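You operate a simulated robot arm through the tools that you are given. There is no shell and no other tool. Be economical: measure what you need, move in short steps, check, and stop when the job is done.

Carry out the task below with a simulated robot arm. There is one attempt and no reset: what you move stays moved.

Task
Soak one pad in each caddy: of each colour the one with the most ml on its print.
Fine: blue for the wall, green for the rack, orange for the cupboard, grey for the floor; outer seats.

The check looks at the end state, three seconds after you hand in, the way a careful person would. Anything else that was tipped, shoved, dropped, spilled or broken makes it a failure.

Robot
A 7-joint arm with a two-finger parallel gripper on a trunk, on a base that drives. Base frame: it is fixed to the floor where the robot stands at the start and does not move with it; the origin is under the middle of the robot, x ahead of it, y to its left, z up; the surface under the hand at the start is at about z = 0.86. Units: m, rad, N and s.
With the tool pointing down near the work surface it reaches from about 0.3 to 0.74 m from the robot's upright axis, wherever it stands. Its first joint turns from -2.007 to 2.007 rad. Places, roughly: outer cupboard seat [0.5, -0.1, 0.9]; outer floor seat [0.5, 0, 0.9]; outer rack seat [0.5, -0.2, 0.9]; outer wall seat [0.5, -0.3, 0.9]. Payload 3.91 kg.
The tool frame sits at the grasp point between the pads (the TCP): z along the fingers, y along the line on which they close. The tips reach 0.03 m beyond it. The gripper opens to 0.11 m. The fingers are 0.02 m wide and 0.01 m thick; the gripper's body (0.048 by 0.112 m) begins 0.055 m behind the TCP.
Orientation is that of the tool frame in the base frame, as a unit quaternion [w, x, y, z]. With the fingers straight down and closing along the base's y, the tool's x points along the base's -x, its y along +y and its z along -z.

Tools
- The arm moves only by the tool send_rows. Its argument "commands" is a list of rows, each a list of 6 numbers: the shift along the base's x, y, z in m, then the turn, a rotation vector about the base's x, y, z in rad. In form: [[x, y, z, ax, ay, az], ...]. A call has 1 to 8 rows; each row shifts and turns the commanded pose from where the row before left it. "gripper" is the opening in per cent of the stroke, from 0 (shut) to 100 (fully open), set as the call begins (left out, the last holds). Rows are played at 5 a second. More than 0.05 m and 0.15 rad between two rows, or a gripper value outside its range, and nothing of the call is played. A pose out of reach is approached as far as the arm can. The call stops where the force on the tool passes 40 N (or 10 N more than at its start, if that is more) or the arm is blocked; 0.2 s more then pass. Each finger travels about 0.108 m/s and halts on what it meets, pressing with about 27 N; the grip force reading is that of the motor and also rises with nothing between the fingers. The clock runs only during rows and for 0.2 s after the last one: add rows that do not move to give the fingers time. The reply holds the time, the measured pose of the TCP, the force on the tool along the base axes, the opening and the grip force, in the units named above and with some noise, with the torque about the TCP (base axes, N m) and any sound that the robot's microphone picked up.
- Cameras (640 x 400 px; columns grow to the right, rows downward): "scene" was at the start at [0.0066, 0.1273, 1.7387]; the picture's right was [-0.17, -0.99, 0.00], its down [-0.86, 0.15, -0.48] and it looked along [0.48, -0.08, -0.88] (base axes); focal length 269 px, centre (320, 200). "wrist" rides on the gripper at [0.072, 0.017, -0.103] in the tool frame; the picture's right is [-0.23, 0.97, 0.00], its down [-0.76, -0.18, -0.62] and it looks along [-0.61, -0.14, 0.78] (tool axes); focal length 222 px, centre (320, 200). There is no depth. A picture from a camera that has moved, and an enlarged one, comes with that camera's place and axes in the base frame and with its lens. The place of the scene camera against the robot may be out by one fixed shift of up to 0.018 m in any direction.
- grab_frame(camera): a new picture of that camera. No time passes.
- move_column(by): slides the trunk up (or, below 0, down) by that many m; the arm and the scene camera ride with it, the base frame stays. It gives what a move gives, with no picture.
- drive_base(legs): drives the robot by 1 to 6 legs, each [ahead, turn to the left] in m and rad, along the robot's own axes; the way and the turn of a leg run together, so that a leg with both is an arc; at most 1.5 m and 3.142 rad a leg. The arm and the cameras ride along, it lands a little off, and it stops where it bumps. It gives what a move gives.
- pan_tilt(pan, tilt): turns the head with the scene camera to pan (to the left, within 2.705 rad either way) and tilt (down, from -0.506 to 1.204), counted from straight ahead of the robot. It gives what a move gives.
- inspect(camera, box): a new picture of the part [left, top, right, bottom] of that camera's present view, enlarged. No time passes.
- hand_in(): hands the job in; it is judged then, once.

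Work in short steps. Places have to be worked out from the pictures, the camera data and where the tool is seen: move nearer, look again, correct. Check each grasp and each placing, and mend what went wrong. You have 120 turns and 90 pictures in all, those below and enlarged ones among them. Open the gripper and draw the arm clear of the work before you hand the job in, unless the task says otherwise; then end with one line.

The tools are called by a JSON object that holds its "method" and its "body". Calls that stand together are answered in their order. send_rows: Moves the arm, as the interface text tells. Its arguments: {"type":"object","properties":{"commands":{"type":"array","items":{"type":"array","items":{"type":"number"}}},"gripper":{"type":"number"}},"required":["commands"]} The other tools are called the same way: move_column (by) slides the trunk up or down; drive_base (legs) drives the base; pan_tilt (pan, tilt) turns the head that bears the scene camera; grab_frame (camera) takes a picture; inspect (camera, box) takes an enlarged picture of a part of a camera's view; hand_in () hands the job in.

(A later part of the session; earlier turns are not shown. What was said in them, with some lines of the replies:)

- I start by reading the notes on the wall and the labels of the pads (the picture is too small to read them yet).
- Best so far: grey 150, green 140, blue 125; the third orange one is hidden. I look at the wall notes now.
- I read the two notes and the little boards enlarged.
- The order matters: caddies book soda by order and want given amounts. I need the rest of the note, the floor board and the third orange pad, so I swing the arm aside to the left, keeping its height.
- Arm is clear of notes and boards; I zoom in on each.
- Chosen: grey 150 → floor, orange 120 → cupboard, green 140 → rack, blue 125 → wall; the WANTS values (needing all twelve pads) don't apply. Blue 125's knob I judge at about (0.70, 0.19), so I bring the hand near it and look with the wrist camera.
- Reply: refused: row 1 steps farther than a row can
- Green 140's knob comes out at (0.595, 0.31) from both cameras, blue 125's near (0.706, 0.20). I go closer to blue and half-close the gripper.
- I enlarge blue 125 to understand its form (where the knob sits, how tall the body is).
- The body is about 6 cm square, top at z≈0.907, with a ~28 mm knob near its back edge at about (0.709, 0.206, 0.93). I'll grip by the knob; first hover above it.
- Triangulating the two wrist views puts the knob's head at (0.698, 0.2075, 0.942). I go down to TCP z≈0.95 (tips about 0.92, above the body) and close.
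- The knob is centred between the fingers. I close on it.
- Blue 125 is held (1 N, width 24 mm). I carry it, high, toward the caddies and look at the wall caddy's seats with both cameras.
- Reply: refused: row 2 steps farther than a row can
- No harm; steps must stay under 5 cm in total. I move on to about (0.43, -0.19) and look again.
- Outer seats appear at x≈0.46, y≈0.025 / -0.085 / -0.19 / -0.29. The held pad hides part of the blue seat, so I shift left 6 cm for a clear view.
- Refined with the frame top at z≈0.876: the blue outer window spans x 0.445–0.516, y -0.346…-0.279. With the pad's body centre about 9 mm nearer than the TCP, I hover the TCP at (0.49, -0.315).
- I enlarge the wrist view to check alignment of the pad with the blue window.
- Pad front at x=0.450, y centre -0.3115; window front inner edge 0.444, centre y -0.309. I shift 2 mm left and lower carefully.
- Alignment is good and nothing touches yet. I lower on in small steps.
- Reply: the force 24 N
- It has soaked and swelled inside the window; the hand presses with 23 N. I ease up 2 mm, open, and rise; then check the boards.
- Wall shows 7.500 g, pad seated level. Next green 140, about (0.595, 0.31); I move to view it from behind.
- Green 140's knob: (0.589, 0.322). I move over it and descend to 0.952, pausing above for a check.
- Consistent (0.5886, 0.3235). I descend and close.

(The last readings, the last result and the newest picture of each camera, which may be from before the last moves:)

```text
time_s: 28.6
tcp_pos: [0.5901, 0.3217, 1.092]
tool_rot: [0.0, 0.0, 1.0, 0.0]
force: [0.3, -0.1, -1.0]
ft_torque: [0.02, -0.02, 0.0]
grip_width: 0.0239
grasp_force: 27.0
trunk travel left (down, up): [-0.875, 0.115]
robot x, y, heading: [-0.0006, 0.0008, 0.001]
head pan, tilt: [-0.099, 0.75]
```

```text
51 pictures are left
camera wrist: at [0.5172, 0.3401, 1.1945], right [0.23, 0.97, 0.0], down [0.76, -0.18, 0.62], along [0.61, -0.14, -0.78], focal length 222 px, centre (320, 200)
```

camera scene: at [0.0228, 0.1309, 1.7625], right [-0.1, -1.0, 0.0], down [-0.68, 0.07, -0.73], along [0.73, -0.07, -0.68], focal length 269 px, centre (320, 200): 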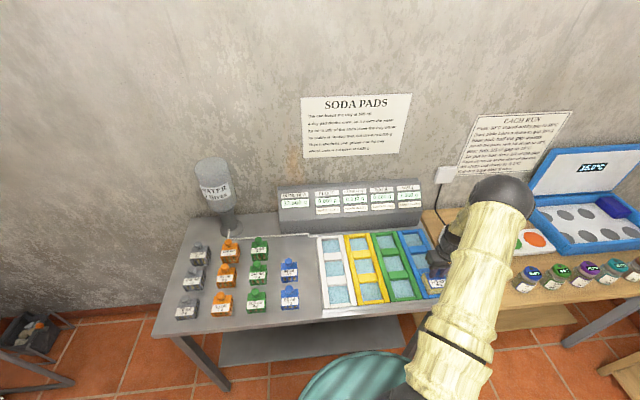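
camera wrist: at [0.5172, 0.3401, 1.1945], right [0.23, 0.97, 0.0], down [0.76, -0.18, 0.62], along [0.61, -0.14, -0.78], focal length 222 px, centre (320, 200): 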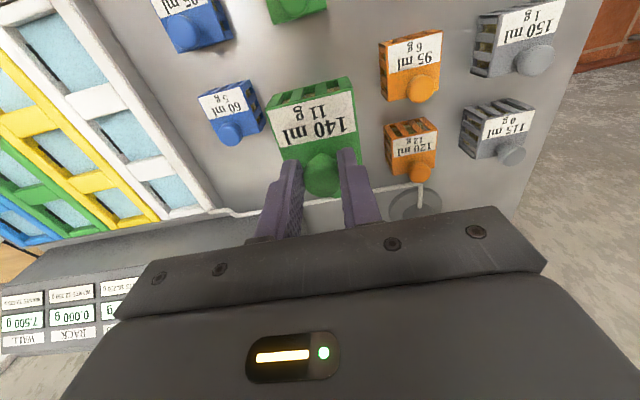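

Green 140 held. I carry it to above the rack's outer seat, near (0.49, -0.19), and look.

{"method": "send_rows", "body": {"commands": [[-0.0085, -0.043, 0.002, 0, 0, 0], [-0.0085, -0.043, 0.002, 0, 0, 0], [-0.0085, -0.043, 0.002, 0, 0, 0], [-0.0085, -0.043, 0, 0, 0, 0], [-0.0085, -0.043, 0, 0, 0, 0], [-0.0085, -0.043, 0, 0, 0, 0], [-0.0085, -0.043, 0, 0, 0, 0], [-0.0085, -0.043, 0, 0, 0, 0]]}}

{"method": "send_rows", "body": {"commands": [[-0.008, -0.043, 0, 0, 0, 0], [-0.008, -0.043, 0, 0, 0, 0], [-0.008, -0.043, 0, 0, 0, 0], [-0.008, -0.043, 0, 0, 0, 0], [0, 0, -0.04, 0, 0, 0], [0, 0, -0.04, 0, 0, 0], [0, 0, 0, 0, 0, 0]]}}

{"method": "inspect", "body": {"camera": "wrist", "box": [230, 20, 390, 120]}}

```text
time_s: 30.4
tcp_pos: [0.5216, -0.0239, 1.097]
tool_rot: [0.0, 0.0, 1.0, 0.0]
force: [-0.2, -0.2, -1.0]
ft_torque: [0.01, -0.03, -0.05]
grip_width: 0.0237
grasp_force: 27.0
trunk travel left (down, up): [-0.875, 0.115]
robot x, y, heading: [0.0014, -0.0011, -0.001]
head pan, tilt: [-0.099, 0.75]
```

```text
time_s: 31.9
tcp_pos: [0.4909, -0.194, 1.0173]
tool_rot: [0.0, 0.0, 1.0, -0.001]
force: [-0.2, 0.6, -0.2]
ft_torque: [-0.03, -0.01, -0.03]
grip_width: 0.0239
grasp_force: 26.5
trunk travel left (down, up): [-0.875, 0.115]
robot x, y, heading: [0.0023, 0.0001, 0.001]
head pan, tilt: [-0.099, 0.75]
```

```text
4.00 times, centred on (310, 70) of wrist
camera zoom: at [0.4165, -0.1767, 1.1205], right [0.23, 0.97, 0.0], down [0.76, -0.18, 0.62], along [0.61, -0.14, -0.78], focal length 888 px, centre (360, 720)
```

zoom: 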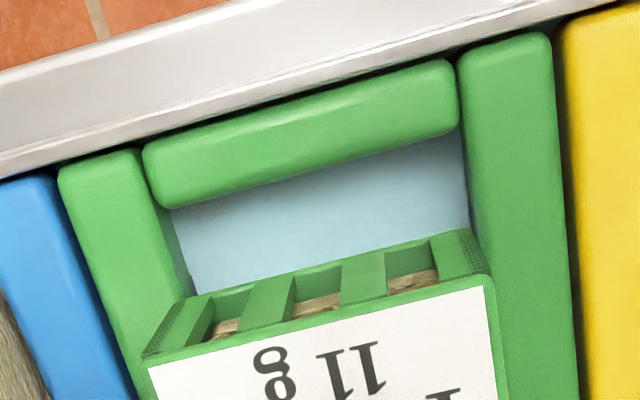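

Window centre y=-0.194, pad centre -0.192, pad front 0.4525 (2 mm too far). I correct (-2, -1.5 mm) and lower.

{"method": "send_rows", "body": {"commands": [[-0.002, -0.0015, -0.015, 0, 0, 0], [0, 0, -0.02, 0, 0, 0], [0, 0, -0.015, 0, 0, 0], [0, 0, -0.005, 0, 0, 0], [0, 0, 0, 0, 0, 0]]}}

{"method": "inspect", "body": {"camera": "wrist", "box": [230, 20, 390, 120]}}

```text
time_s: 33.1
tcp_pos: [0.4878, -0.1952, 0.9609]
tool_rot: [0.0, 0.0, 1.0, 0.0]
force: [-0.2, 0.4, -0.1]
ft_torque: [0.0, 0.0, -0.02]
grip_width: 0.0239
grasp_force: 26.7
trunk travel left (down, up): [-0.875, 0.115]
robot x, y, heading: [0.0001, 0.0011, -0.003]
head pan, tilt: [-0.099, 0.75]
```

```text
4.00 times, centred on (310, 70) of wrist
camera zoom: at [0.4146, -0.1775, 1.0653], right [0.23, 0.97, 0.0], down [0.76, -0.18, 0.62], along [0.61, -0.14, -0.78], focal length 888 px, centre (360, 720)
```

zoom: 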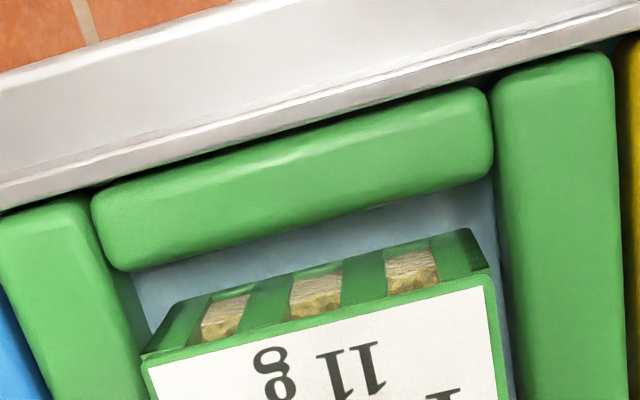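

Same picture as with blue; I lower the last millimetres, ease, open and rise.

{"method": "send_rows", "body": {"commands": [[0, 0, -0.004, 0, 0, 0], [0, 0, -0.004, 0, 0, 0], [0, 0, 0, 0, 0, 0]]}}

{"method": "inspect", "body": {"camera": "wrist", "box": [230, 20, 390, 120]}}

```text
time_s: 34.0
tcp_pos: [0.4869, -0.1945, 0.9552]
tool_rot: [0.003, 0.0, 1.0, -0.001]
force: [0.7, 0.0, 20.3]
ft_torque: [-0.01, -0.13, 0.02]
grip_width: 0.0238
grasp_force: 26.6
trunk travel left (down, up): [-0.875, 0.115]
robot x, y, heading: [0.003, 0.0005, -0.004]
head pan, tilt: [-0.099, 0.75]
```

```text
4.00 times, centred on (310, 70) of wrist
camera zoom: at [0.4141, -0.177, 1.059], right [0.23, 0.97, 0.0], down [0.76, -0.18, 0.63], along [0.61, -0.14, -0.78], focal length 888 px, centre (360, 720)
```

zoom: 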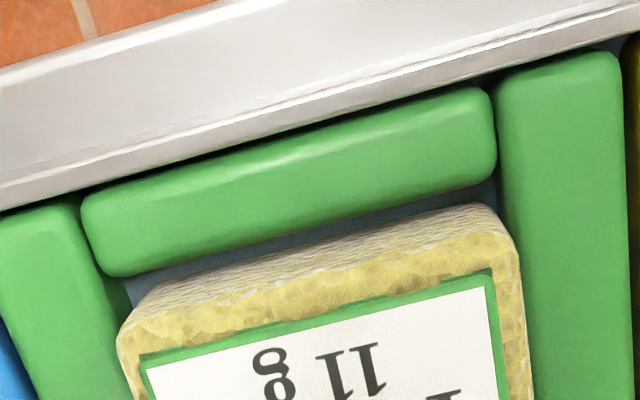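

Soaked and seated. I ease, open and rise.

{"method": "send_rows", "body": {"commands": [[0, 0, 0.002, 0, 0, 0], [0, 0, 0, 0, 0, 0]]}}

{"method": "send_rows", "body": {"commands": [[0, 0, 0, 0, 0, 0], [0, 0, 0, 0, 0, 0], [0, 0, 0.02, 0, 0, 0], [0, 0, 0.04, 0, 0, 0], [0, 0, 0.045, 0, 0, 0], [0, 0, 0.045, 0, 0, 0], [0, 0, 0, 0, 0, 0]], "gripper": 55}}

{"method": "grab_frame", "body": {"camera": "wrist"}}

{"method": "inspect", "body": {"camera": "scene", "box": [272, 175, 464, 295]}}

```text
time_s: 34.5
tcp_pos: [0.4868, -0.1956, 0.9546]
tool_rot: [0.001, 0.001, 1.0, 0.0]
force: [2.6, -1.7, 9.5]
ft_torque: [-0.06, -0.46, -0.03]
grip_width: 0.0238
grasp_force: 27.2
trunk travel left (down, up): [-0.875, 0.115]
robot x, y, heading: [-0.0011, -0.0003, -0.002]
head pan, tilt: [-0.099, 0.75]
```

```text
time_s: 36.1
tcp_pos: [0.4901, -0.1948, 1.1055]
tool_rot: [0.0, 0.001, 1.0, 0.0]
force: [0.4, 0.0, 0.0]
ft_torque: [0.03, 0.02, -0.01]
grip_width: 0.0608
grasp_force: 0.0
trunk travel left (down, up): [-0.875, 0.115]
robot x, y, heading: [-0.0025, 0.0004, -0.002]
head pan, tilt: [-0.099, 0.75]
```

```text
47 pictures are left
camera wrist: at [0.4162, -0.1775, 1.2095], right [0.23, 0.97, 0.0], down [0.76, -0.18, 0.62], along [0.61, -0.14, -0.78], focal length 222 px, centre (320, 200)
```

wrist: 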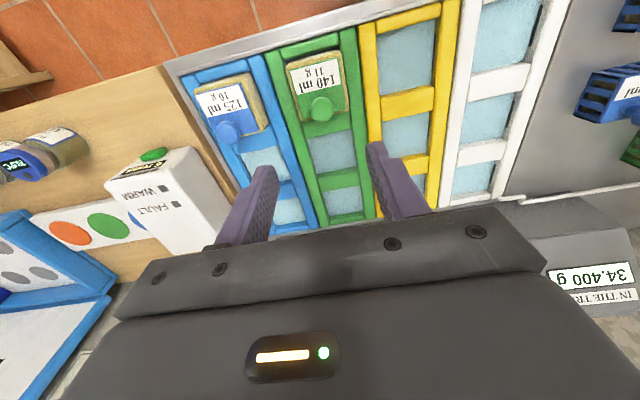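

```text
3.33 times, centred on (368, 235) of scene
camera zoom: at [0.0257, 0.1294, 1.7623], right [-0.1, -1.0, 0.0], down [-0.68, 0.07, -0.73], along [0.73, -0.07, -0.68], focal length 897 px, centre (160, 83)
```

zoom: 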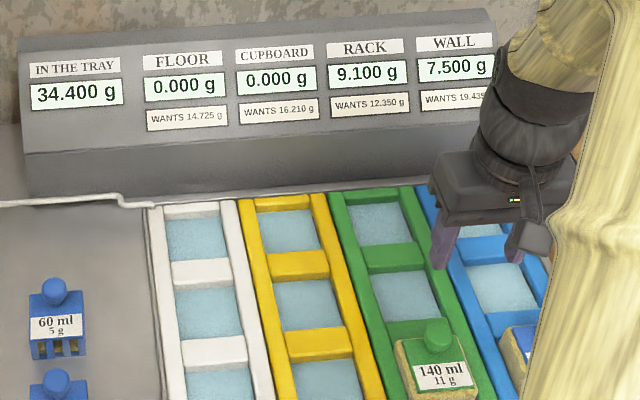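

Rack 9.100 g. Orange 120 (≈0.70, 0.434) and grey 150 (≈0.595, 0.535) are out of reach from here, so I tuck the arm in, turn left, drive 0.28 m and turn back.

{"method": "send_rows", "body": {"commands": [[-0.02, 0.04, 0.005, 0, 0, 0], [-0.02, 0.04, 0.005, 0, 0, 0], [-0.02, 0.04, 0.005, 0, 0, 0], [-0.02, 0.04, 0.005, 0, 0, 0], [-0.02, 0.03, 0.005, 0, 0, 0], [0, 0, 0, 0, 0, 0]]}}

{"method": "drive_base", "body": {"legs": [[0, 1.5708]]}}

{"method": "drive_base", "body": {"legs": [[0.28, 0]]}}

```text
time_s: 37.5
tcp_pos: [0.3873, -0.0053, 1.1305]
tool_rot: [0.0, 0.001, 1.0, 0.0]
force: [1.0, 0.6, 0.1]
ft_torque: [0.0, 0.01, 0.0]
grip_width: 0.0606
grasp_force: 0.1
trunk travel left (down, up): [-0.875, 0.115]
robot x, y, heading: [0.0011, 0.0002, -0.002]
head pan, tilt: [-0.099, 0.75]
```

```text
time_s: 43.5
tcp_pos: [0.008, 0.3883, 1.1304]
tool_rot: [0.0, -0.704, 0.71, 0.0]
force: [0.8, -0.7, 0.1]
ft_torque: [-0.01, 0.04, 0.04]
grip_width: 0.0604
grasp_force: 0.0
trunk travel left (down, up): [-0.875, 0.115]
robot x, y, heading: [0.0045, -0.0026, 1.564]
head pan, tilt: [-0.099, 0.75]
```

```text
time_s: 45.7
tcp_pos: [0.0104, 0.6701, 1.1298]
tool_rot: [0.001, -0.705, 0.709, 0.0]
force: [0.2, -0.4, -0.7]
ft_torque: [0.01, 0.0, 0.01]
grip_width: 0.0608
grasp_force: 0.0
trunk travel left (down, up): [-0.875, 0.115]
robot x, y, heading: [0.0016, 0.2849, 1.561]
head pan, tilt: [-0.099, 0.75]
```

The way was clear; I turn back to face the table and take a scene view.

{"method": "drive_base", "body": {"legs": [[0, -1.562]]}}

{"method": "grab_frame", "body": {"camera": "scene"}}

{"method": "grab_frame", "body": {"camera": "wrist"}}

```text
time_s: 51.6
tcp_pos: [0.3897, 0.2817, 1.131]
tool_rot: [0.0, -0.005, 1.0, -0.001]
force: [-0.2, 0.1, 0.3]
ft_torque: [-0.01, 0.01, 0.0]
grip_width: 0.0608
grasp_force: 0.0
trunk travel left (down, up): [-0.875, 0.115]
robot x, y, heading: [0.0045, 0.2826, 0.012]
head pan, tilt: [-0.099, 0.75]
```

```text
45 pictures are left
camera scene: at [0.0254, 0.4128, 1.7623], right [-0.09, -1.0, 0.0], down [-0.68, 0.06, -0.73], along [0.73, -0.06, -0.68], focal length 269 px, centre (320, 200)
```

scene: 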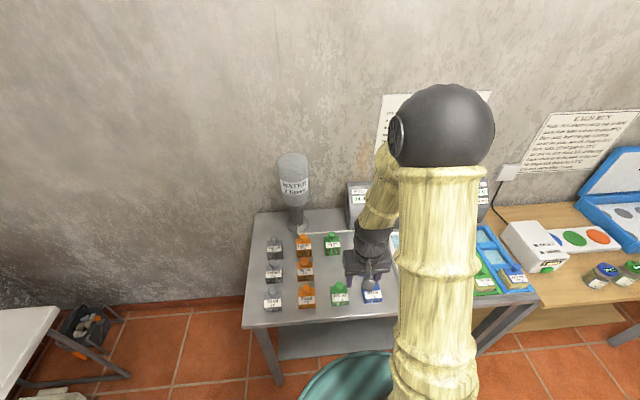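

```text
44 pictures are left
camera wrist: at [0.3173, 0.2986, 1.2346], right [0.22, 0.98, 0.0], down [0.76, -0.17, 0.62], along [0.61, -0.14, -0.78], focal length 222 px, centre (320, 200)
```

wrist: 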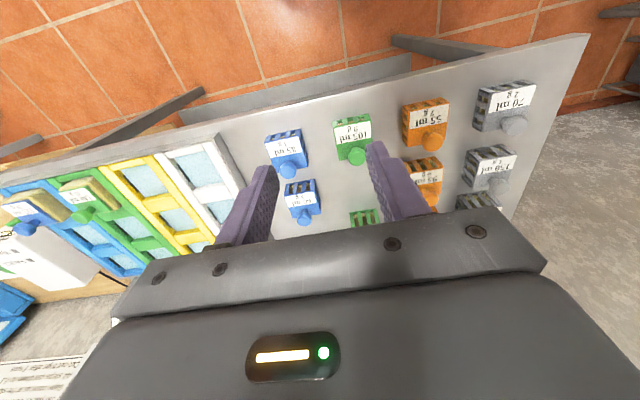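

I turn the tool by -0.01 rad to square it up and move to view orange 120.

{"method": "send_rows", "body": {"commands": [[0.036, 0.03, 0, 0, 0, -0.01], [0.036, 0.03, 0, 0, 0, 0], [0.036, 0.03, 0, 0, 0, 0], [0.036, 0.03, -0.01, 0, 0, 0], [0.036, 0.03, -0.01, 0, 0, 0], [0, 0, 0, 0, 0, 0]]}}

{"method": "inspect", "body": {"camera": "wrist", "box": [230, 100, 430, 225]}}

```text
time_s: 53.0
tcp_pos: [0.5708, 0.4311, 1.1121]
tool_rot: [0.001, 0.0, 1.0, 0.0]
force: [-0.1, -0.4, -0.5]
ft_torque: [-0.01, -0.02, 0.0]
grip_width: 0.0603
grasp_force: 0.0
trunk travel left (down, up): [-0.875, 0.115]
robot x, y, heading: [0.0014, 0.287, 0.009]
head pan, tilt: [-0.099, 0.75]
```

```text
3.20 times, centred on (330, 162) of wrist
camera zoom: at [0.4976, 0.4488, 1.216], right [0.23, 0.97, 0.0], down [0.76, -0.18, 0.62], along [0.61, -0.14, -0.78], focal length 711 px, centre (288, 320)
```

zoom: 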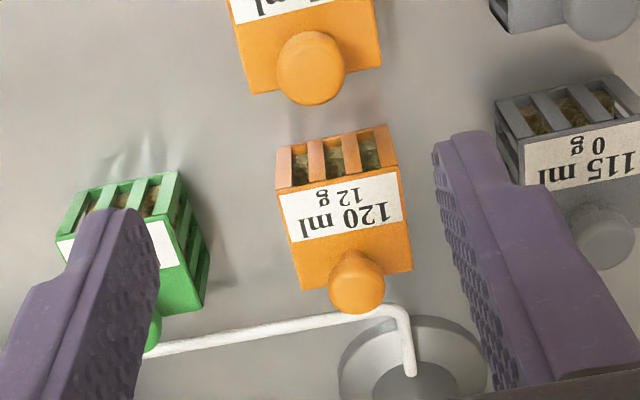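

Orange 120's knob: (0.698, 0.436). The water bottle stands just behind (front ≈ x 0.755), so I lean the hand 0.15 rad back toward the robot and hover, then check clearance.

{"method": "send_rows", "body": {"commands": [[0.03, 0.002, 0, 0, -0.15, 0], [0.03, 0.002, -0.02, 0, 0, 0], [0.03, 0.001, -0.02, 0, 0, 0], [0.03, 0, -0.02, 0, 0, 0], [0.006, 0, -0.03, 0, 0, 0], [0, 0, 0, 0, 0, 0]]}}

{"method": "grab_frame", "body": {"camera": "wrist"}}

{"method": "inspect", "body": {"camera": "scene", "box": [230, 130, 390, 230]}}

```text
time_s: 54.4
tcp_pos: [0.6965, 0.4367, 1.0205]
tool_rot: [0.074, 0.001, 0.997, 0.0]
force: [-0.3, 0.6, -0.2]
ft_torque: [0.01, 0.0, -0.02]
grip_width: 0.0606
grasp_force: 0.0
trunk travel left (down, up): [-0.875, 0.115]
robot x, y, heading: [0.0013, 0.2778, 0.008]
head pan, tilt: [-0.099, 0.75]
```

```text
42 pictures are left
camera wrist: at [0.6095, 0.4553, 1.1128], right [0.22, 0.97, 0.03], down [0.66, -0.18, 0.73], along [0.72, -0.14, -0.68], focal length 222 px, centre (320, 200)
```

wrist: 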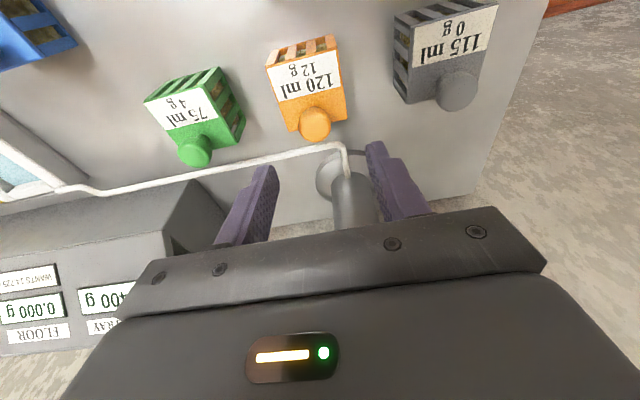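

```text
4.00 times, centred on (310, 180) of scene
camera zoom: at [0.0254, 0.4128, 1.7624], right [-0.09, -1.0, 0.0], down [-0.68, 0.06, -0.73], along [0.73, -0.06, -0.68], focal length 1076 px, centre (360, 280)
```

zoom: 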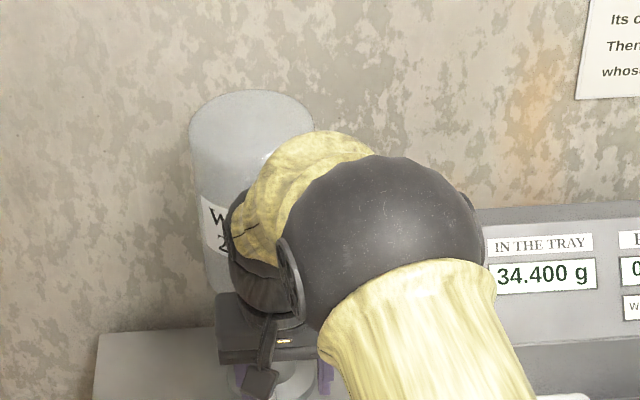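

Knob confirmed at (0.698, 0.437); no contact with the bottle. I descend straight down and close.

{"method": "send_rows", "body": {"commands": [[0, 0, -0.02, 0, 0, 0], [0, 0, -0.02, 0, 0, 0], [0, 0, -0.018, 0, 0, 0], [0, 0, -0.009, 0, 0, 0], [0, 0, 0, 0, 0, 0]]}}

{"method": "send_rows", "body": {"commands": [[0, 0, 0, 0, 0, 0], [0, 0, 0, 0, 0, 0], [0, 0, 0, 0, 0, 0]], "gripper": 0}}

{"method": "grab_frame", "body": {"camera": "wrist"}}

```text
time_s: 55.6
tcp_pos: [0.6958, 0.4366, 0.9533]
tool_rot: [0.076, -0.001, 0.997, 0.0]
force: [0.5, 0.5, -0.1]
ft_torque: [-0.01, 0.0, -0.01]
grip_width: 0.0606
grasp_force: 0.1
trunk travel left (down, up): [-0.875, 0.115]
robot x, y, heading: [0.0032, 0.2842, 0.014]
head pan, tilt: [-0.099, 0.75]
```

```text
time_s: 56.4
tcp_pos: [0.6961, 0.4375, 0.9532]
tool_rot: [0.074, 0.0, 0.997, 0.0]
force: [0.0, 0.2, 0.2]
ft_torque: [0.02, -0.04, 0.01]
grip_width: 0.0236
grasp_force: 26.7
trunk travel left (down, up): [-0.875, 0.115]
robot x, y, heading: [0.0009, 0.285, 0.014]
head pan, tilt: [-0.099, 0.75]
```

```text
40 pictures are left
camera wrist: at [0.6092, 0.455, 1.0456], right [0.22, 0.97, 0.03], down [0.66, -0.18, 0.73], along [0.72, -0.14, -0.68], focal length 222 px, centre (320, 200)
```

wrist: 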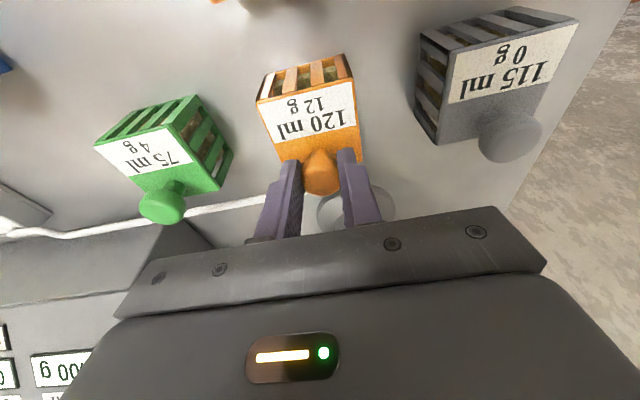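

Gripped. I lift, then draw back from the bottle.

{"method": "send_rows", "body": {"commands": [[0, 0, 0.03, 0, 0, 0], [0, 0, 0.04, 0, 0, 0], [-0.01, 0, 0.04, 0, 0, 0], [-0.03, 0, 0.03, 0, 0, 0], [-0.045, 0, 0, 0, 0, 0], [0, 0, 0, 0, 0, 0]]}}

{"method": "grab_frame", "body": {"camera": "wrist"}}

{"method": "inspect", "body": {"camera": "scene", "box": [230, 130, 390, 330]}}

```text
time_s: 57.8
tcp_pos: [0.6111, 0.4372, 1.0925]
tool_rot: [0.074, 0.0, 0.997, 0.0]
force: [1.0, 0.2, -0.7]
ft_torque: [0.03, -0.01, 0.0]
grip_width: 0.0239
grasp_force: 26.8
trunk travel left (down, up): [-0.875, 0.115]
robot x, y, heading: [0.0007, 0.2841, 0.01]
head pan, tilt: [-0.099, 0.75]
```

```text
39 pictures are left
camera wrist: at [0.5244, 0.4552, 1.1847], right [0.22, 0.97, 0.03], down [0.66, -0.18, 0.73], along [0.72, -0.14, -0.68], focal length 222 px, centre (320, 200)
```

wrist: 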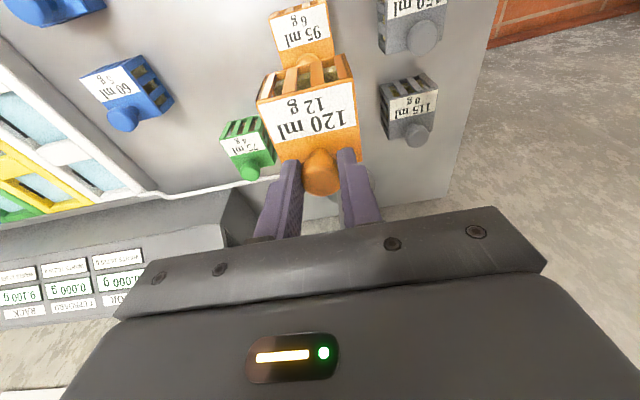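

```text
2.00 times, centred on (310, 230) of scene
camera zoom: at [0.0266, 0.4128, 1.7623], right [-0.09, -1.0, 0.0], down [-0.68, 0.06, -0.73], along [0.73, -0.06, -0.68], focal length 538 px, centre (340, 140)
```

zoom: 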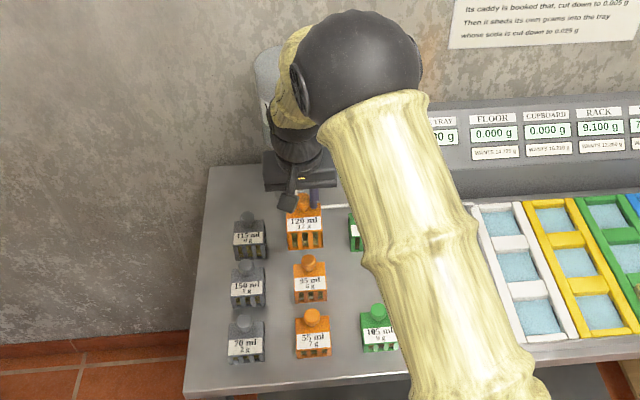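

Held level, bottle undisturbed. I carry it to above the cupboard's outer seat (about 0.487, -0.08) keeping the tilt.

{"method": "send_rows", "body": {"commands": [[-0.0103, -0.0431, 0, 0, 0, 0], [-0.0103, -0.0431, 0, 0, 0, 0], [-0.0103, -0.0431, 0, 0, 0, 0], [-0.0103, -0.0431, 0, 0, 0, 0], [-0.0103, -0.0431, 0, 0, 0, 0], [-0.0103, -0.0431, 0, 0, 0, 0], [-0.0103, -0.0431, 0, 0, 0, 0], [-0.0103, -0.0431, 0, 0, 0, 0]]}}

{"method": "send_rows", "body": {"commands": [[-0.0103, -0.0431, 0, 0, 0, 0], [-0.0103, -0.0431, 0, 0, 0, 0], [-0.0103, -0.0431, 0, 0, 0, 0], [-0.0103, -0.0431, 0, 0, 0, 0], [0, 0, -0.04, 0, 0, 0], [0, 0, -0.033, 0, 0, 0], [0, 0, 0, 0, 0, 0]]}}

{"method": "inspect", "body": {"camera": "wrist", "box": [230, 0, 390, 100]}}

```text
time_s: 59.6
tcp_pos: [0.5291, 0.0915, 1.0938]
tool_rot: [0.076, -0.001, 0.997, 0.0]
force: [-0.3, 0.5, -0.8]
ft_torque: [-0.01, 0.0, 0.05]
grip_width: 0.0241
grasp_force: 26.9
trunk travel left (down, up): [-0.875, 0.115]
robot x, y, heading: [0.004, 0.2833, 0.013]
head pan, tilt: [-0.099, 0.75]
```

```text
time_s: 61.2
tcp_pos: [0.4879, -0.079, 1.0206]
tool_rot: [0.076, 0.0, 0.997, -0.001]
force: [-0.5, 0.7, -0.5]
ft_torque: [0.0, 0.02, -0.01]
grip_width: 0.0239
grasp_force: 27.2
trunk travel left (down, up): [-0.875, 0.115]
robot x, y, heading: [0.0034, 0.2827, 0.01]
head pan, tilt: [-0.099, 0.75]
```

```text
4.00 times, centred on (310, 50) of wrist
camera zoom: at [0.4002, -0.0622, 1.1124], right [0.22, 0.97, 0.03], down [0.66, -0.18, 0.73], along [0.72, -0.14, -0.68], focal length 888 px, centre (360, 800)
```

zoom: 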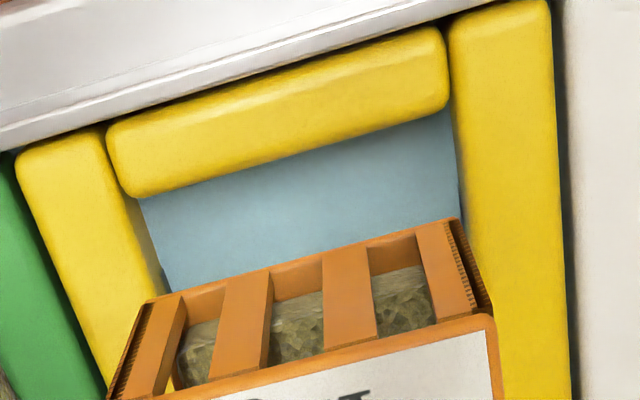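

Window centre y=-0.0795, pad centre -0.0784, pad front 0.4505: aligned to about 1 mm. I lower.

{"method": "send_rows", "body": {"commands": [[0, -0.001, -0.02, 0, 0, 0], [0, 0, -0.02, 0, 0, 0], [0, 0, -0.015, 0, 0, 0], [0, 0, 0, 0, 0, 0]]}}

{"method": "inspect", "body": {"camera": "wrist", "box": [230, 0, 390, 100]}}

```text
time_s: 62.2
tcp_pos: [0.4872, -0.0827, 0.9647]
tool_rot: [0.075, 0.0, 0.997, 0.0]
force: [-0.7, -0.8, -0.5]
ft_torque: [-0.01, 0.01, -0.01]
grip_width: 0.0237
grasp_force: 26.9
trunk travel left (down, up): [-0.875, 0.115]
robot x, y, heading: [0.0003, 0.2813, 0.009]
head pan, tilt: [-0.099, 0.75]
```

```text
4.00 times, centred on (310, 50) of wrist
camera zoom: at [0.4001, -0.0636, 1.057], right [0.22, 0.97, 0.03], down [0.66, -0.18, 0.73], along [0.72, -0.14, -0.68], focal length 888 px, centre (360, 800)
```

zoom: 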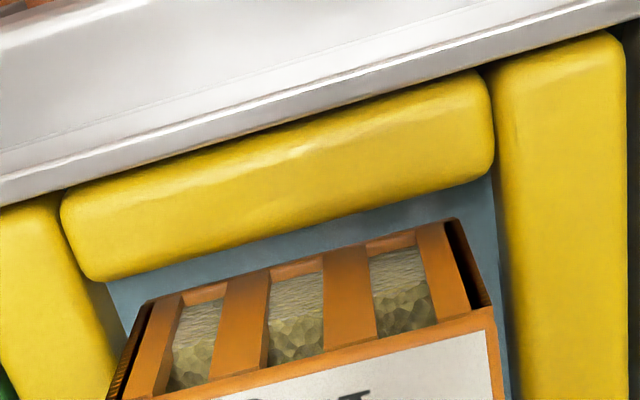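

Well centred; last millimetres down.

{"method": "send_rows", "body": {"commands": [[0, 0, -0.004, 0, 0, 0], [0, 0, -0.005, 0, 0, 0], [0, 0, 0, 0, 0, 0]]}}

{"method": "inspect", "body": {"camera": "wrist", "box": [230, 0, 390, 100]}}

```text
time_s: 63.0
tcp_pos: [0.4876, -0.0809, 0.9587]
tool_rot: [0.077, 0.0, 0.997, -0.001]
force: [-0.5, 0.2, 20.2]
ft_torque: [0.01, -0.06, -0.01]
grip_width: 0.0242
grasp_force: 26.7
trunk travel left (down, up): [-0.875, 0.115]
robot x, y, heading: [0.0052, 0.2818, 0.009]
head pan, tilt: [-0.099, 0.75]
```

```text
4.00 times, centred on (310, 50) of wrist
camera zoom: at [0.3999, -0.0631, 1.0504], right [0.22, 0.97, 0.03], down [0.66, -0.17, 0.73], along [0.72, -0.14, -0.68], focal length 888 px, centre (360, 800)
```

zoom: 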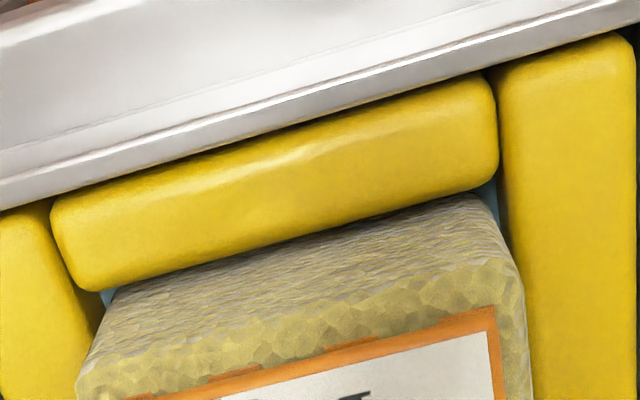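

Soaked and seated. I ease, open, rise and untilt the hand.

{"method": "send_rows", "body": {"commands": [[0, 0, 0.002, 0, 0, 0], [0, 0, 0, 0, 0, 0]]}}

{"method": "send_rows", "body": {"commands": [[0, 0, 0, 0, 0, 0], [0, 0, 0, 0, 0, 0], [0, 0, 0.02, 0, 0, 0], [0, 0, 0.04, 0, 0, 0], [0, 0, 0.045, 0, 0, 0], [0, 0, 0.045, 0, 0.15, 0], [0, 0, 0, 0, 0, 0]], "gripper": 55}}

{"method": "grab_frame", "body": {"camera": "scene"}}

{"method": "grab_frame", "body": {"camera": "wrist"}}

```text
time_s: 63.6
tcp_pos: [0.4885, -0.0816, 0.9588]
tool_rot: [0.076, -0.001, 0.997, -0.001]
force: [2.9, -1.4, 12.2]
ft_torque: [-0.05, -0.54, -0.06]
grip_width: 0.0237
grasp_force: 27.3
trunk travel left (down, up): [-0.875, 0.115]
robot x, y, heading: [-0.0004, 0.2801, 0.011]
head pan, tilt: [-0.099, 0.75]
```

```text
time_s: 65.2
tcp_pos: [0.4876, -0.0834, 1.1086]
tool_rot: [0.0, 0.0, 1.0, 0.0]
force: [-0.7, -1.0, -0.2]
ft_torque: [0.02, -0.04, -0.02]
grip_width: 0.0604
grasp_force: 0.2
trunk travel left (down, up): [-0.875, 0.115]
robot x, y, heading: [-0.0005, 0.2814, 0.012]
head pan, tilt: [-0.099, 0.75]
```

```text
34 pictures are left
camera scene: at [0.0245, 0.4117, 1.7625], right [-0.09, -1.0, 0.0], down [-0.68, 0.06, -0.73], along [0.73, -0.06, -0.68], focal length 269 px, centre (320, 200)
```

scene: 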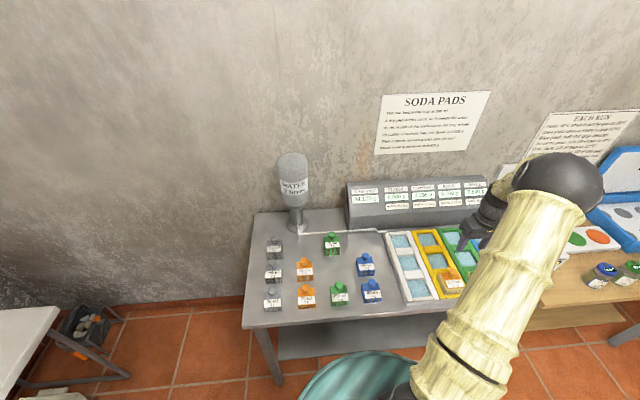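

```text
33 pictures are left
camera wrist: at [0.4148, -0.0653, 1.2124], right [0.23, 0.97, 0.0], down [0.76, -0.18, 0.62], along [0.61, -0.14, -0.78], focal length 222 px, centre (320, 200)
```

wrist: 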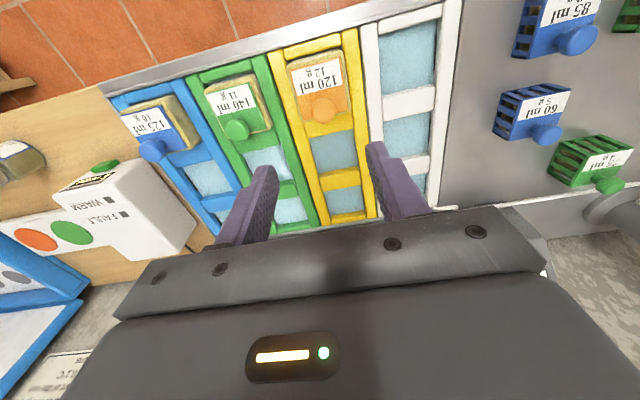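

Orange seated. Now to grey 150, viewing from about (0.49, 0.52).

{"method": "send_rows", "body": {"commands": [[0, 0.047, 0, 0, 0, 0], [0, 0.047, 0, 0, 0, 0], [0, 0.047, 0, 0, 0, 0], [0, 0.047, 0, 0, 0, 0], [0, 0.047, 0, 0, 0, 0], [0, 0.047, 0, 0, 0, 0], [0, 0.047, 0, 0, 0, 0], [0, 0.047, 0, 0, 0, 0]]}}

{"method": "send_rows", "body": {"commands": [[0, 0.047, 0, 0, 0, 0], [0, 0.047, 0, 0, 0, 0], [0, 0.047, 0, 0, 0, 0], [0, 0.047, 0, 0, 0, 0], [0, 0.04, 0, 0, 0, 0], [0, 0, 0, 0, 0, 0]]}}

{"method": "inspect", "body": {"camera": "wrist", "box": [230, 75, 430, 200]}}

```text
time_s: 67.0
tcp_pos: [0.4883, 0.2942, 1.1078]
tool_rot: [0.001, -0.001, 1.0, -0.001]
force: [0.2, 0.4, 0.7]
ft_torque: [0.0, 0.0, -0.02]
grip_width: 0.0605
grasp_force: 0.1
trunk travel left (down, up): [-0.875, 0.115]
robot x, y, heading: [0.0024, 0.2814, 0.013]
head pan, tilt: [-0.099, 0.75]
```

```text
time_s: 68.4
tcp_pos: [0.4872, 0.524, 1.1083]
tool_rot: [0.0, 0.0, 1.0, 0.0]
force: [-0.1, -0.4, 0.1]
ft_torque: [0.01, -0.02, -0.02]
grip_width: 0.0606
grasp_force: 0.1
trunk travel left (down, up): [-0.875, 0.115]
robot x, y, heading: [0.0018, 0.2829, 0.012]
head pan, tilt: [-0.099, 0.75]
```

```text
3.20 times, centred on (330, 138) of wrist
camera zoom: at [0.4144, 0.5401, 1.2129], right [0.23, 0.97, 0.0], down [0.76, -0.18, 0.62], along [0.61, -0.14, -0.78], focal length 711 px, centre (288, 400)
```

zoom: 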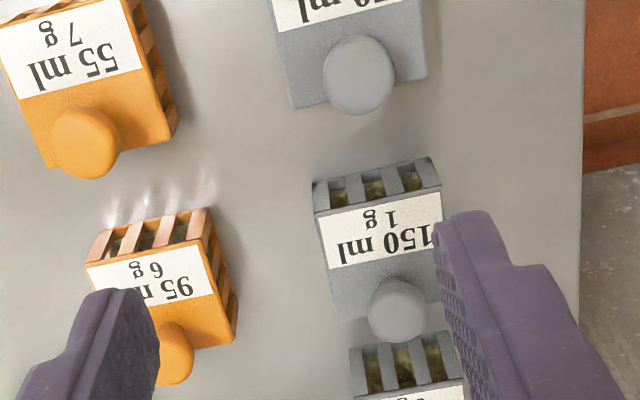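

Grey 150's knob: (0.588, 0.550). I hover there.

{"method": "send_rows", "body": {"commands": [[0.034, 0.0087, 0, 0, 0, 0], [0.034, 0.0087, -0.005, 0, 0, 0], [0.033, 0.0086, -0.01, 0, 0, 0], [0, 0, -0.045, 0, 0, 0], [0, 0, -0.045, 0, 0, 0], [0, 0, 0, 0, 0, 0]]}}

{"method": "grab_frame", "body": {"camera": "wrist"}}

```text
time_s: 69.8
tcp_pos: [0.5887, 0.5484, 1.0036]
tool_rot: [0.001, 0.0, 1.0, 0.0]
force: [0.6, -0.5, 0.4]
ft_torque: [-0.01, -0.01, -0.04]
grip_width: 0.0605
grasp_force: 0.1
trunk travel left (down, up): [-0.875, 0.115]
robot x, y, heading: [0.0021, 0.285, 0.013]
head pan, tilt: [-0.099, 0.75]
```

```text
31 pictures are left
camera wrist: at [0.5153, 0.5661, 1.1069], right [0.23, 0.97, 0.0], down [0.76, -0.18, 0.62], along [0.61, -0.14, -0.78], focal length 222 px, centre (320, 200)
```

wrist: 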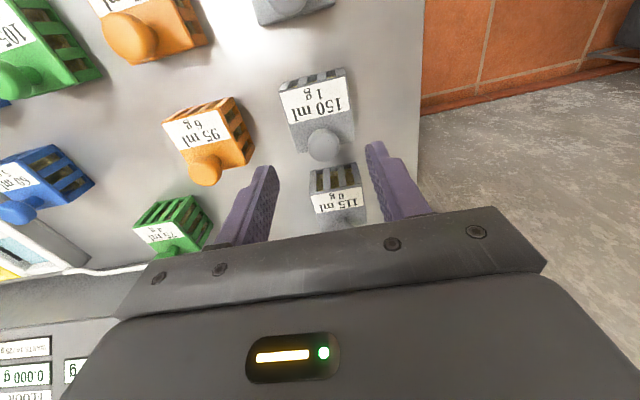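

Knob refined to (0.590, 0.553); I correct 4 mm left, descend, and close.

{"method": "send_rows", "body": {"commands": [[0.0005, 0.0038, -0.02, 0, 0, 0], [0, 0, -0.02, 0, 0, 0], [0, 0, -0.011, 0, 0, 0], [0, 0, 0, 0, 0, 0]]}}

{"method": "send_rows", "body": {"commands": [[0, 0, 0, 0, 0, 0], [0, 0, 0, 0, 0, 0], [0, 0, 0, 0, 0, 0]], "gripper": 0}}

{"method": "send_rows", "body": {"commands": [[0, 0, 0.03, 0, 0, 0], [0, 0, 0.04, 0, 0, 0], [0, 0, 0.04, 0, 0, 0], [0, 0, 0.03, 0, 0, 0], [0, 0, 0, 0, 0, 0]]}}

{"method": "grab_frame", "body": {"camera": "wrist"}}

```text
time_s: 70.8
tcp_pos: [0.5897, 0.5525, 0.9522]
tool_rot: [0.001, 0.0, 1.0, 0.0]
force: [0.5, 0.7, 0.7]
ft_torque: [0.04, 0.0, -0.01]
grip_width: 0.0606
grasp_force: 0.0
trunk travel left (down, up): [-0.875, 0.115]
robot x, y, heading: [-0.0022, 0.2803, 0.008]
head pan, tilt: [-0.099, 0.75]
```

```text
time_s: 71.6
tcp_pos: [0.5895, 0.5521, 0.9516]
tool_rot: [0.001, 0.0, 1.0, 0.0]
force: [0.6, -0.5, -0.3]
ft_torque: [-0.01, 0.01, 0.02]
grip_width: 0.0239
grasp_force: 26.9
trunk travel left (down, up): [-0.875, 0.115]
robot x, y, heading: [0.0016, 0.2826, 0.01]
head pan, tilt: [-0.099, 0.75]
```

```text
time_s: 72.8
tcp_pos: [0.5892, 0.5529, 1.0936]
tool_rot: [0.0, 0.0, 1.0, -0.001]
force: [0.6, -0.4, -0.5]
ft_torque: [-0.02, -0.01, -0.01]
grip_width: 0.024
grasp_force: 27.0
trunk travel left (down, up): [-0.875, 0.115]
robot x, y, heading: [0.0021, 0.2851, 0.009]
head pan, tilt: [-0.099, 0.75]
```

```text
30 pictures are left
camera wrist: at [0.5163, 0.57, 1.1966], right [0.23, 0.97, 0.0], down [0.76, -0.18, 0.62], along [0.61, -0.14, -0.78], focal length 222 px, centre (320, 200)
```

wrist: 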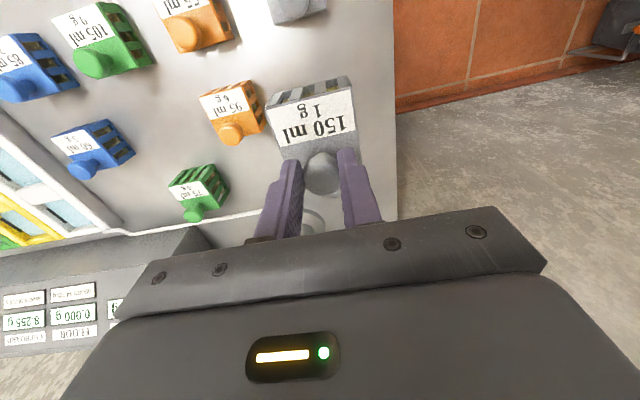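

Grey 150 held. I carry it to above the floor caddy's outer seat (about 0.489, 0.034).

{"method": "send_rows", "body": {"commands": [[-0.0083, -0.0433, 0, 0, 0, 0], [-0.0083, -0.0433, 0, 0, 0, 0], [-0.0083, -0.0433, 0, 0, 0, 0], [-0.0083, -0.0433, 0, 0, 0, 0], [-0.0083, -0.0433, 0, 0, 0, 0], [-0.0083, -0.0433, 0, 0, 0, 0], [-0.0083, -0.0433, 0, 0, 0, 0], [-0.0083, -0.0433, 0, 0, 0, 0]]}}

{"method": "send_rows", "body": {"commands": [[-0.0083, -0.0433, 0, 0, 0, 0], [-0.0083, -0.0433, 0, 0, 0, 0], [-0.0083, -0.0433, 0, 0, 0, 0], [-0.0083, -0.0428, 0, 0, 0, 0], [0, 0, -0.04, 0, 0, 0], [0, 0, -0.036, 0, 0, 0], [0, 0, 0, 0, 0, 0]]}}

{"method": "inspect", "body": {"camera": "wrist", "box": [230, 20, 390, 120]}}

```text
time_s: 74.6
tcp_pos: [0.5239, 0.2035, 1.0916]
tool_rot: [0.001, -0.001, 1.0, 0.0]
force: [-0.9, 0.0, -0.8]
ft_torque: [0.04, -0.03, -0.01]
grip_width: 0.024
grasp_force: 26.6
trunk travel left (down, up): [-0.875, 0.115]
robot x, y, heading: [0.0021, 0.2816, 0.01]
head pan, tilt: [-0.099, 0.75]
```

```text
time_s: 76.2
tcp_pos: [0.4895, 0.0326, 1.0162]
tool_rot: [0.0, 0.0, 1.0, -0.001]
force: [0.2, -0.1, -0.1]
ft_torque: [-0.01, -0.04, 0.02]
grip_width: 0.024
grasp_force: 27.1
trunk travel left (down, up): [-0.875, 0.115]
robot x, y, heading: [0.0002, 0.2861, 0.008]
head pan, tilt: [-0.099, 0.75]
```

```text
4.00 times, centred on (310, 70) of wrist
camera zoom: at [0.417, 0.0513, 1.1199], right [0.23, 0.97, 0.0], down [0.76, -0.18, 0.62], along [0.61, -0.14, -0.78], focal length 888 px, centre (360, 720)
```

zoom: 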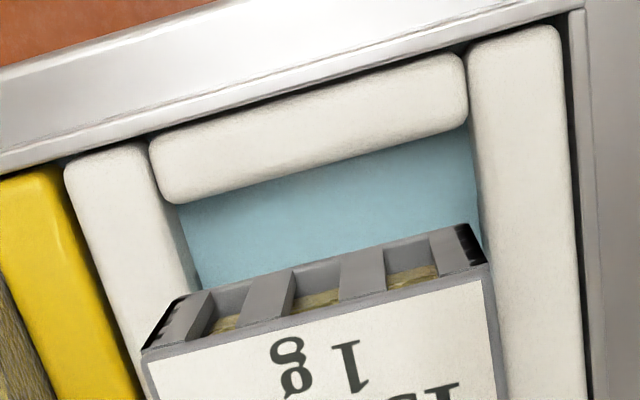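

Pad and window centres agree in y (0.0356); pad front 0.454, so I go 3 mm nearer while lowering.

{"method": "send_rows", "body": {"commands": [[-0.003, 0, -0.015, 0, 0, 0], [0, 0, -0.02, 0, 0, 0], [0, 0, -0.015, 0, 0, 0], [0, 0, -0.005, 0, 0, 0], [0, 0, 0, 0, 0, 0]]}}

{"method": "inspect", "body": {"camera": "wrist", "box": [230, 20, 390, 120]}}

```text
time_s: 77.4
tcp_pos: [0.4853, 0.0334, 0.9618]
tool_rot: [0.0, 0.0, 1.0, 0.0]
force: [-1.3, -0.1, -0.6]
ft_torque: [0.02, 0.01, -0.05]
grip_width: 0.0239
grasp_force: 26.9
trunk travel left (down, up): [-0.875, 0.115]
robot x, y, heading: [0.0016, 0.2832, 0.014]
head pan, tilt: [-0.099, 0.75]
```

```text
4.00 times, centred on (310, 70) of wrist
camera zoom: at [0.4137, 0.0512, 1.0655], right [0.23, 0.97, 0.0], down [0.76, -0.18, 0.62], along [0.61, -0.14, -0.78], focal length 888 px, centre (360, 720)
```

zoom: 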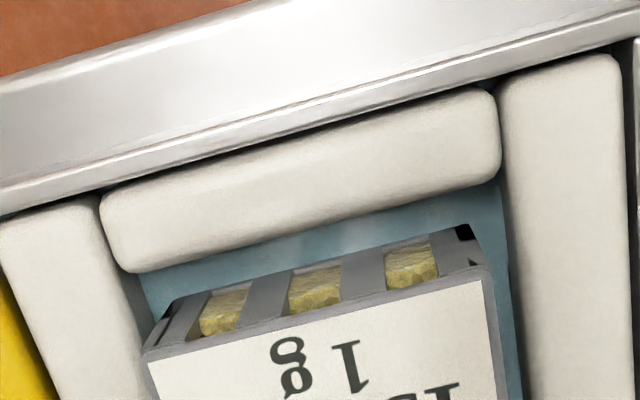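

Same picture as the others. Last millimetres down.

{"method": "send_rows", "body": {"commands": [[0, 0, -0.004, 0, 0, 0], [0, 0, -0.004, 0, 0, 0], [0, 0, 0, 0, 0, 0]]}}

{"method": "inspect", "body": {"camera": "wrist", "box": [230, 20, 390, 120]}}

```text
time_s: 78.2
tcp_pos: [0.4872, 0.0335, 0.9545]
tool_rot: [0.003, 0.0, 1.0, -0.001]
force: [1.8, 0.5, 20.6]
ft_torque: [0.0, -0.13, 0.0]
grip_width: 0.0242
grasp_force: 27.0
trunk travel left (down, up): [-0.875, 0.115]
robot x, y, heading: [-0.0006, 0.2818, 0.011]
head pan, tilt: [-0.099, 0.75]
```

```text
4.00 times, centred on (310, 70) of wrist
camera zoom: at [0.4133, 0.0514, 1.0591], right [0.23, 0.97, 0.0], down [0.76, -0.18, 0.63], along [0.61, -0.14, -0.78], focal length 888 px, centre (360, 720)
```

zoom: 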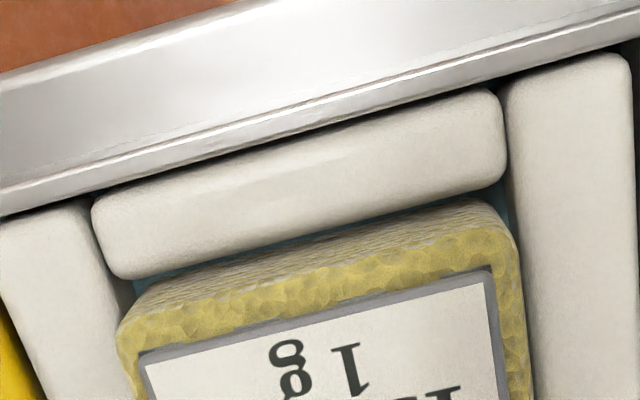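

Soaked and seated. I ease, open, rise and draw the arm to the left and back for a clear final look.

{"method": "send_rows", "body": {"commands": [[0, 0, 0.002, 0, 0, 0], [0, 0, 0, 0, 0, 0]]}}

{"method": "send_rows", "body": {"commands": [[0, 0, 0, 0, 0, 0], [0, 0, 0, 0, 0, 0], [0, 0, 0.02, 0, 0, 0], [0, 0, 0.04, 0, 0, 0], [0, 0, 0.045, 0, 0, 0], [0, 0, 0.045, 0, 0, 0], [0, 0, 0, 0, 0, 0]], "gripper": 55}}

{"method": "grab_frame", "body": {"camera": "wrist"}}

{"method": "send_rows", "body": {"commands": [[-0.03, 0.035, 0, 0, 0, 0], [-0.03, 0.035, 0, 0, 0, 0], [-0.02, 0.04, 0, 0, 0, 0], [-0.01, 0.045, 0, 0, 0, 0], [-0.01, 0.045, 0, 0, 0, 0], [-0.01, 0.045, 0, 0, 0, 0], [-0.02, 0.042, 0, 0, 0, 0], [-0.02, 0.042, 0, 0, 0, 0]]}}

{"method": "grab_frame", "body": {"camera": "scene"}}

```text
time_s: 78.8
tcp_pos: [0.4857, 0.0339, 0.9559]
tool_rot: [0.001, 0.0, 1.0, 0.0]
force: [2.8, -1.2, 9.4]
ft_torque: [-0.05, -0.48, 0.0]
grip_width: 0.0239
grasp_force: 26.8
trunk travel left (down, up): [-0.875, 0.115]
robot x, y, heading: [0.0031, 0.2823, 0.006]
head pan, tilt: [-0.099, 0.75]
```

```text
time_s: 80.4
tcp_pos: [0.4882, 0.0323, 1.1053]
tool_rot: [0.0, 0.0, 1.0, 0.0]
force: [-0.2, -0.6, -0.6]
ft_torque: [0.01, 0.0, -0.01]
grip_width: 0.0604
grasp_force: 0.0
trunk travel left (down, up): [-0.875, 0.115]
robot x, y, heading: [0.0003, 0.2821, 0.012]
head pan, tilt: [-0.099, 0.75]
```

```text
26 pictures are left
camera wrist: at [0.4144, 0.0503, 1.2095], right [0.23, 0.97, 0.0], down [0.76, -0.18, 0.62], along [0.61, -0.14, -0.78], focal length 222 px, centre (320, 200)
```

wrist: 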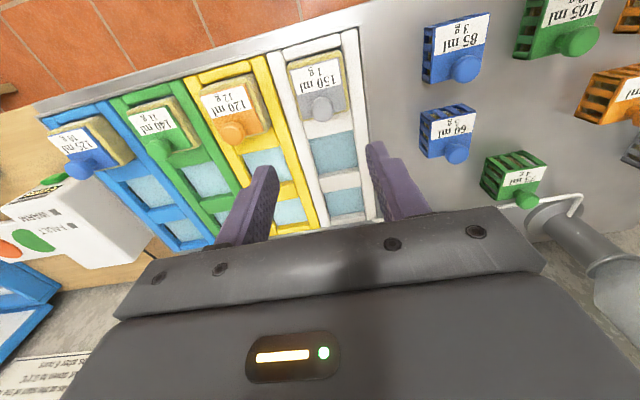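

```text
time_s: 82.2
tcp_pos: [0.3361, 0.3631, 1.1067]
tool_rot: [0.001, 0.0, 1.0, -0.001]
force: [-0.1, 0.2, 0.7]
ft_torque: [-0.05, -0.04, 0.0]
grip_width: 0.0603
grasp_force: 0.1
trunk travel left (down, up): [-0.875, 0.115]
robot x, y, heading: [0.0023, 0.2845, 0.009]
head pan, tilt: [-0.099, 0.75]
```

```text
25 pictures are left
camera scene: at [0.0249, 0.415, 1.7622], right [-0.09, -1.0, 0.0], down [-0.68, 0.06, -0.73], along [0.73, -0.07, -0.68], focal length 269 px, centre (320, 200)
```

scene: 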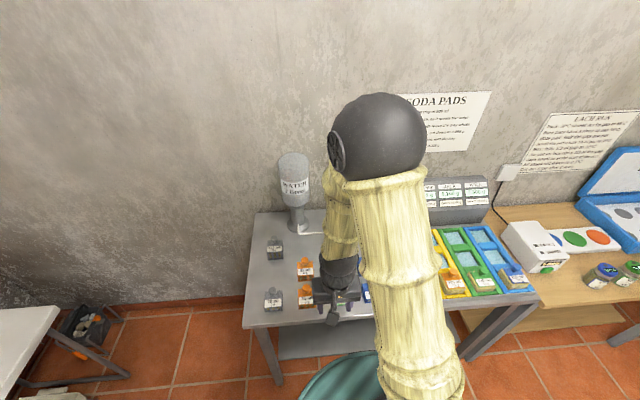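

I draw the arm further off the table to the left for a last overall check.

{"method": "send_rows", "body": {"commands": [[-0.02, 0.043, 0.01, 0, 0, 0], [-0.02, 0.043, 0.01, 0, 0, 0], [-0.02, 0.043, 0.01, 0, 0, 0], [-0.02, 0.043, 0.01, 0, 0, 0], [-0.02, 0.043, 0.01, 0, 0, 0], [-0.02, 0.043, 0.01, 0, 0, 0], [-0.02, 0.043, 0.01, 0, 0, 0], [0, 0, 0, 0, 0, 0]], "gripper": 90}}

{"method": "inspect", "body": {"camera": "scene", "box": [240, 150, 560, 350]}}

{"method": "inspect", "body": {"camera": "scene", "box": [340, 170, 540, 300]}}

```text
time_s: 84.0
tcp_pos: [0.1961, 0.6624, 1.1765]
tool_rot: [0.0, 0.0, 1.0, 0.0]
force: [-0.1, 1.0, -0.8]
ft_torque: [0.01, -0.03, -0.01]
grip_width: 0.099
grasp_force: 0.1
trunk travel left (down, up): [-0.875, 0.115]
robot x, y, heading: [0.0004, 0.281, 0.009]
head pan, tilt: [-0.099, 0.75]
```

```text
2.00 times, centred on (400, 250) of scene
camera zoom: at [0.0259, 0.4119, 1.7624], right [-0.09, -1.0, 0.0], down [-0.68, 0.06, -0.73], along [0.73, -0.06, -0.68], focal length 538 px, centre (160, 100)
```

zoom: 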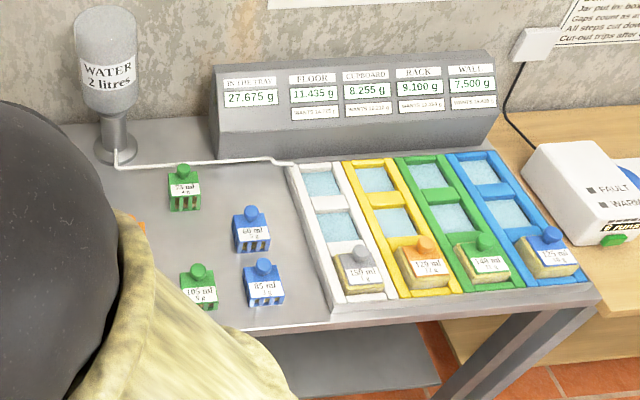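

```text
3.08 times, centred on (440, 235) of scene
camera zoom: at [0.0259, 0.4119, 1.7624], right [-0.09, -1.0, 0.0], down [-0.68, 0.06, -0.73], along [0.73, -0.06, -0.68], focal length 828 px, centre (-49, 92)
```

zoom: 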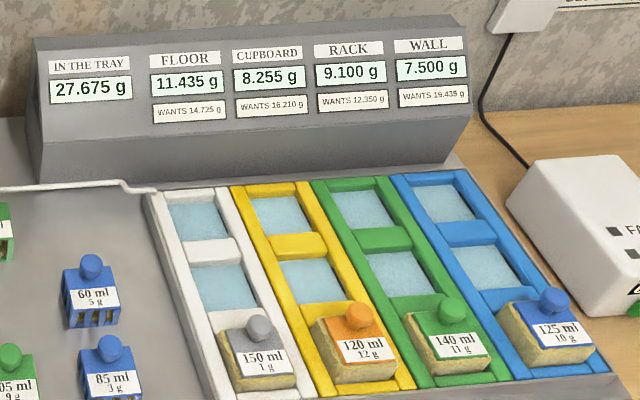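

All four pads are soaked and sit level in the outer seats, each in the right caddy. Nothing else moved, and the arm is clear with the gripper open, so I hand in.

{"method": "hand_in", "body": {}}

```text
The job is handed in.
```

The job is handed in: blue 125 ml is in the wall caddy, green 140 ml in the rack, orange 120 ml in the cupboard and grey 150 ml in the floor, all soaked in their outer seats; the WANTS amounts on the boards are not met (one pad each falls short), and I left those alone.
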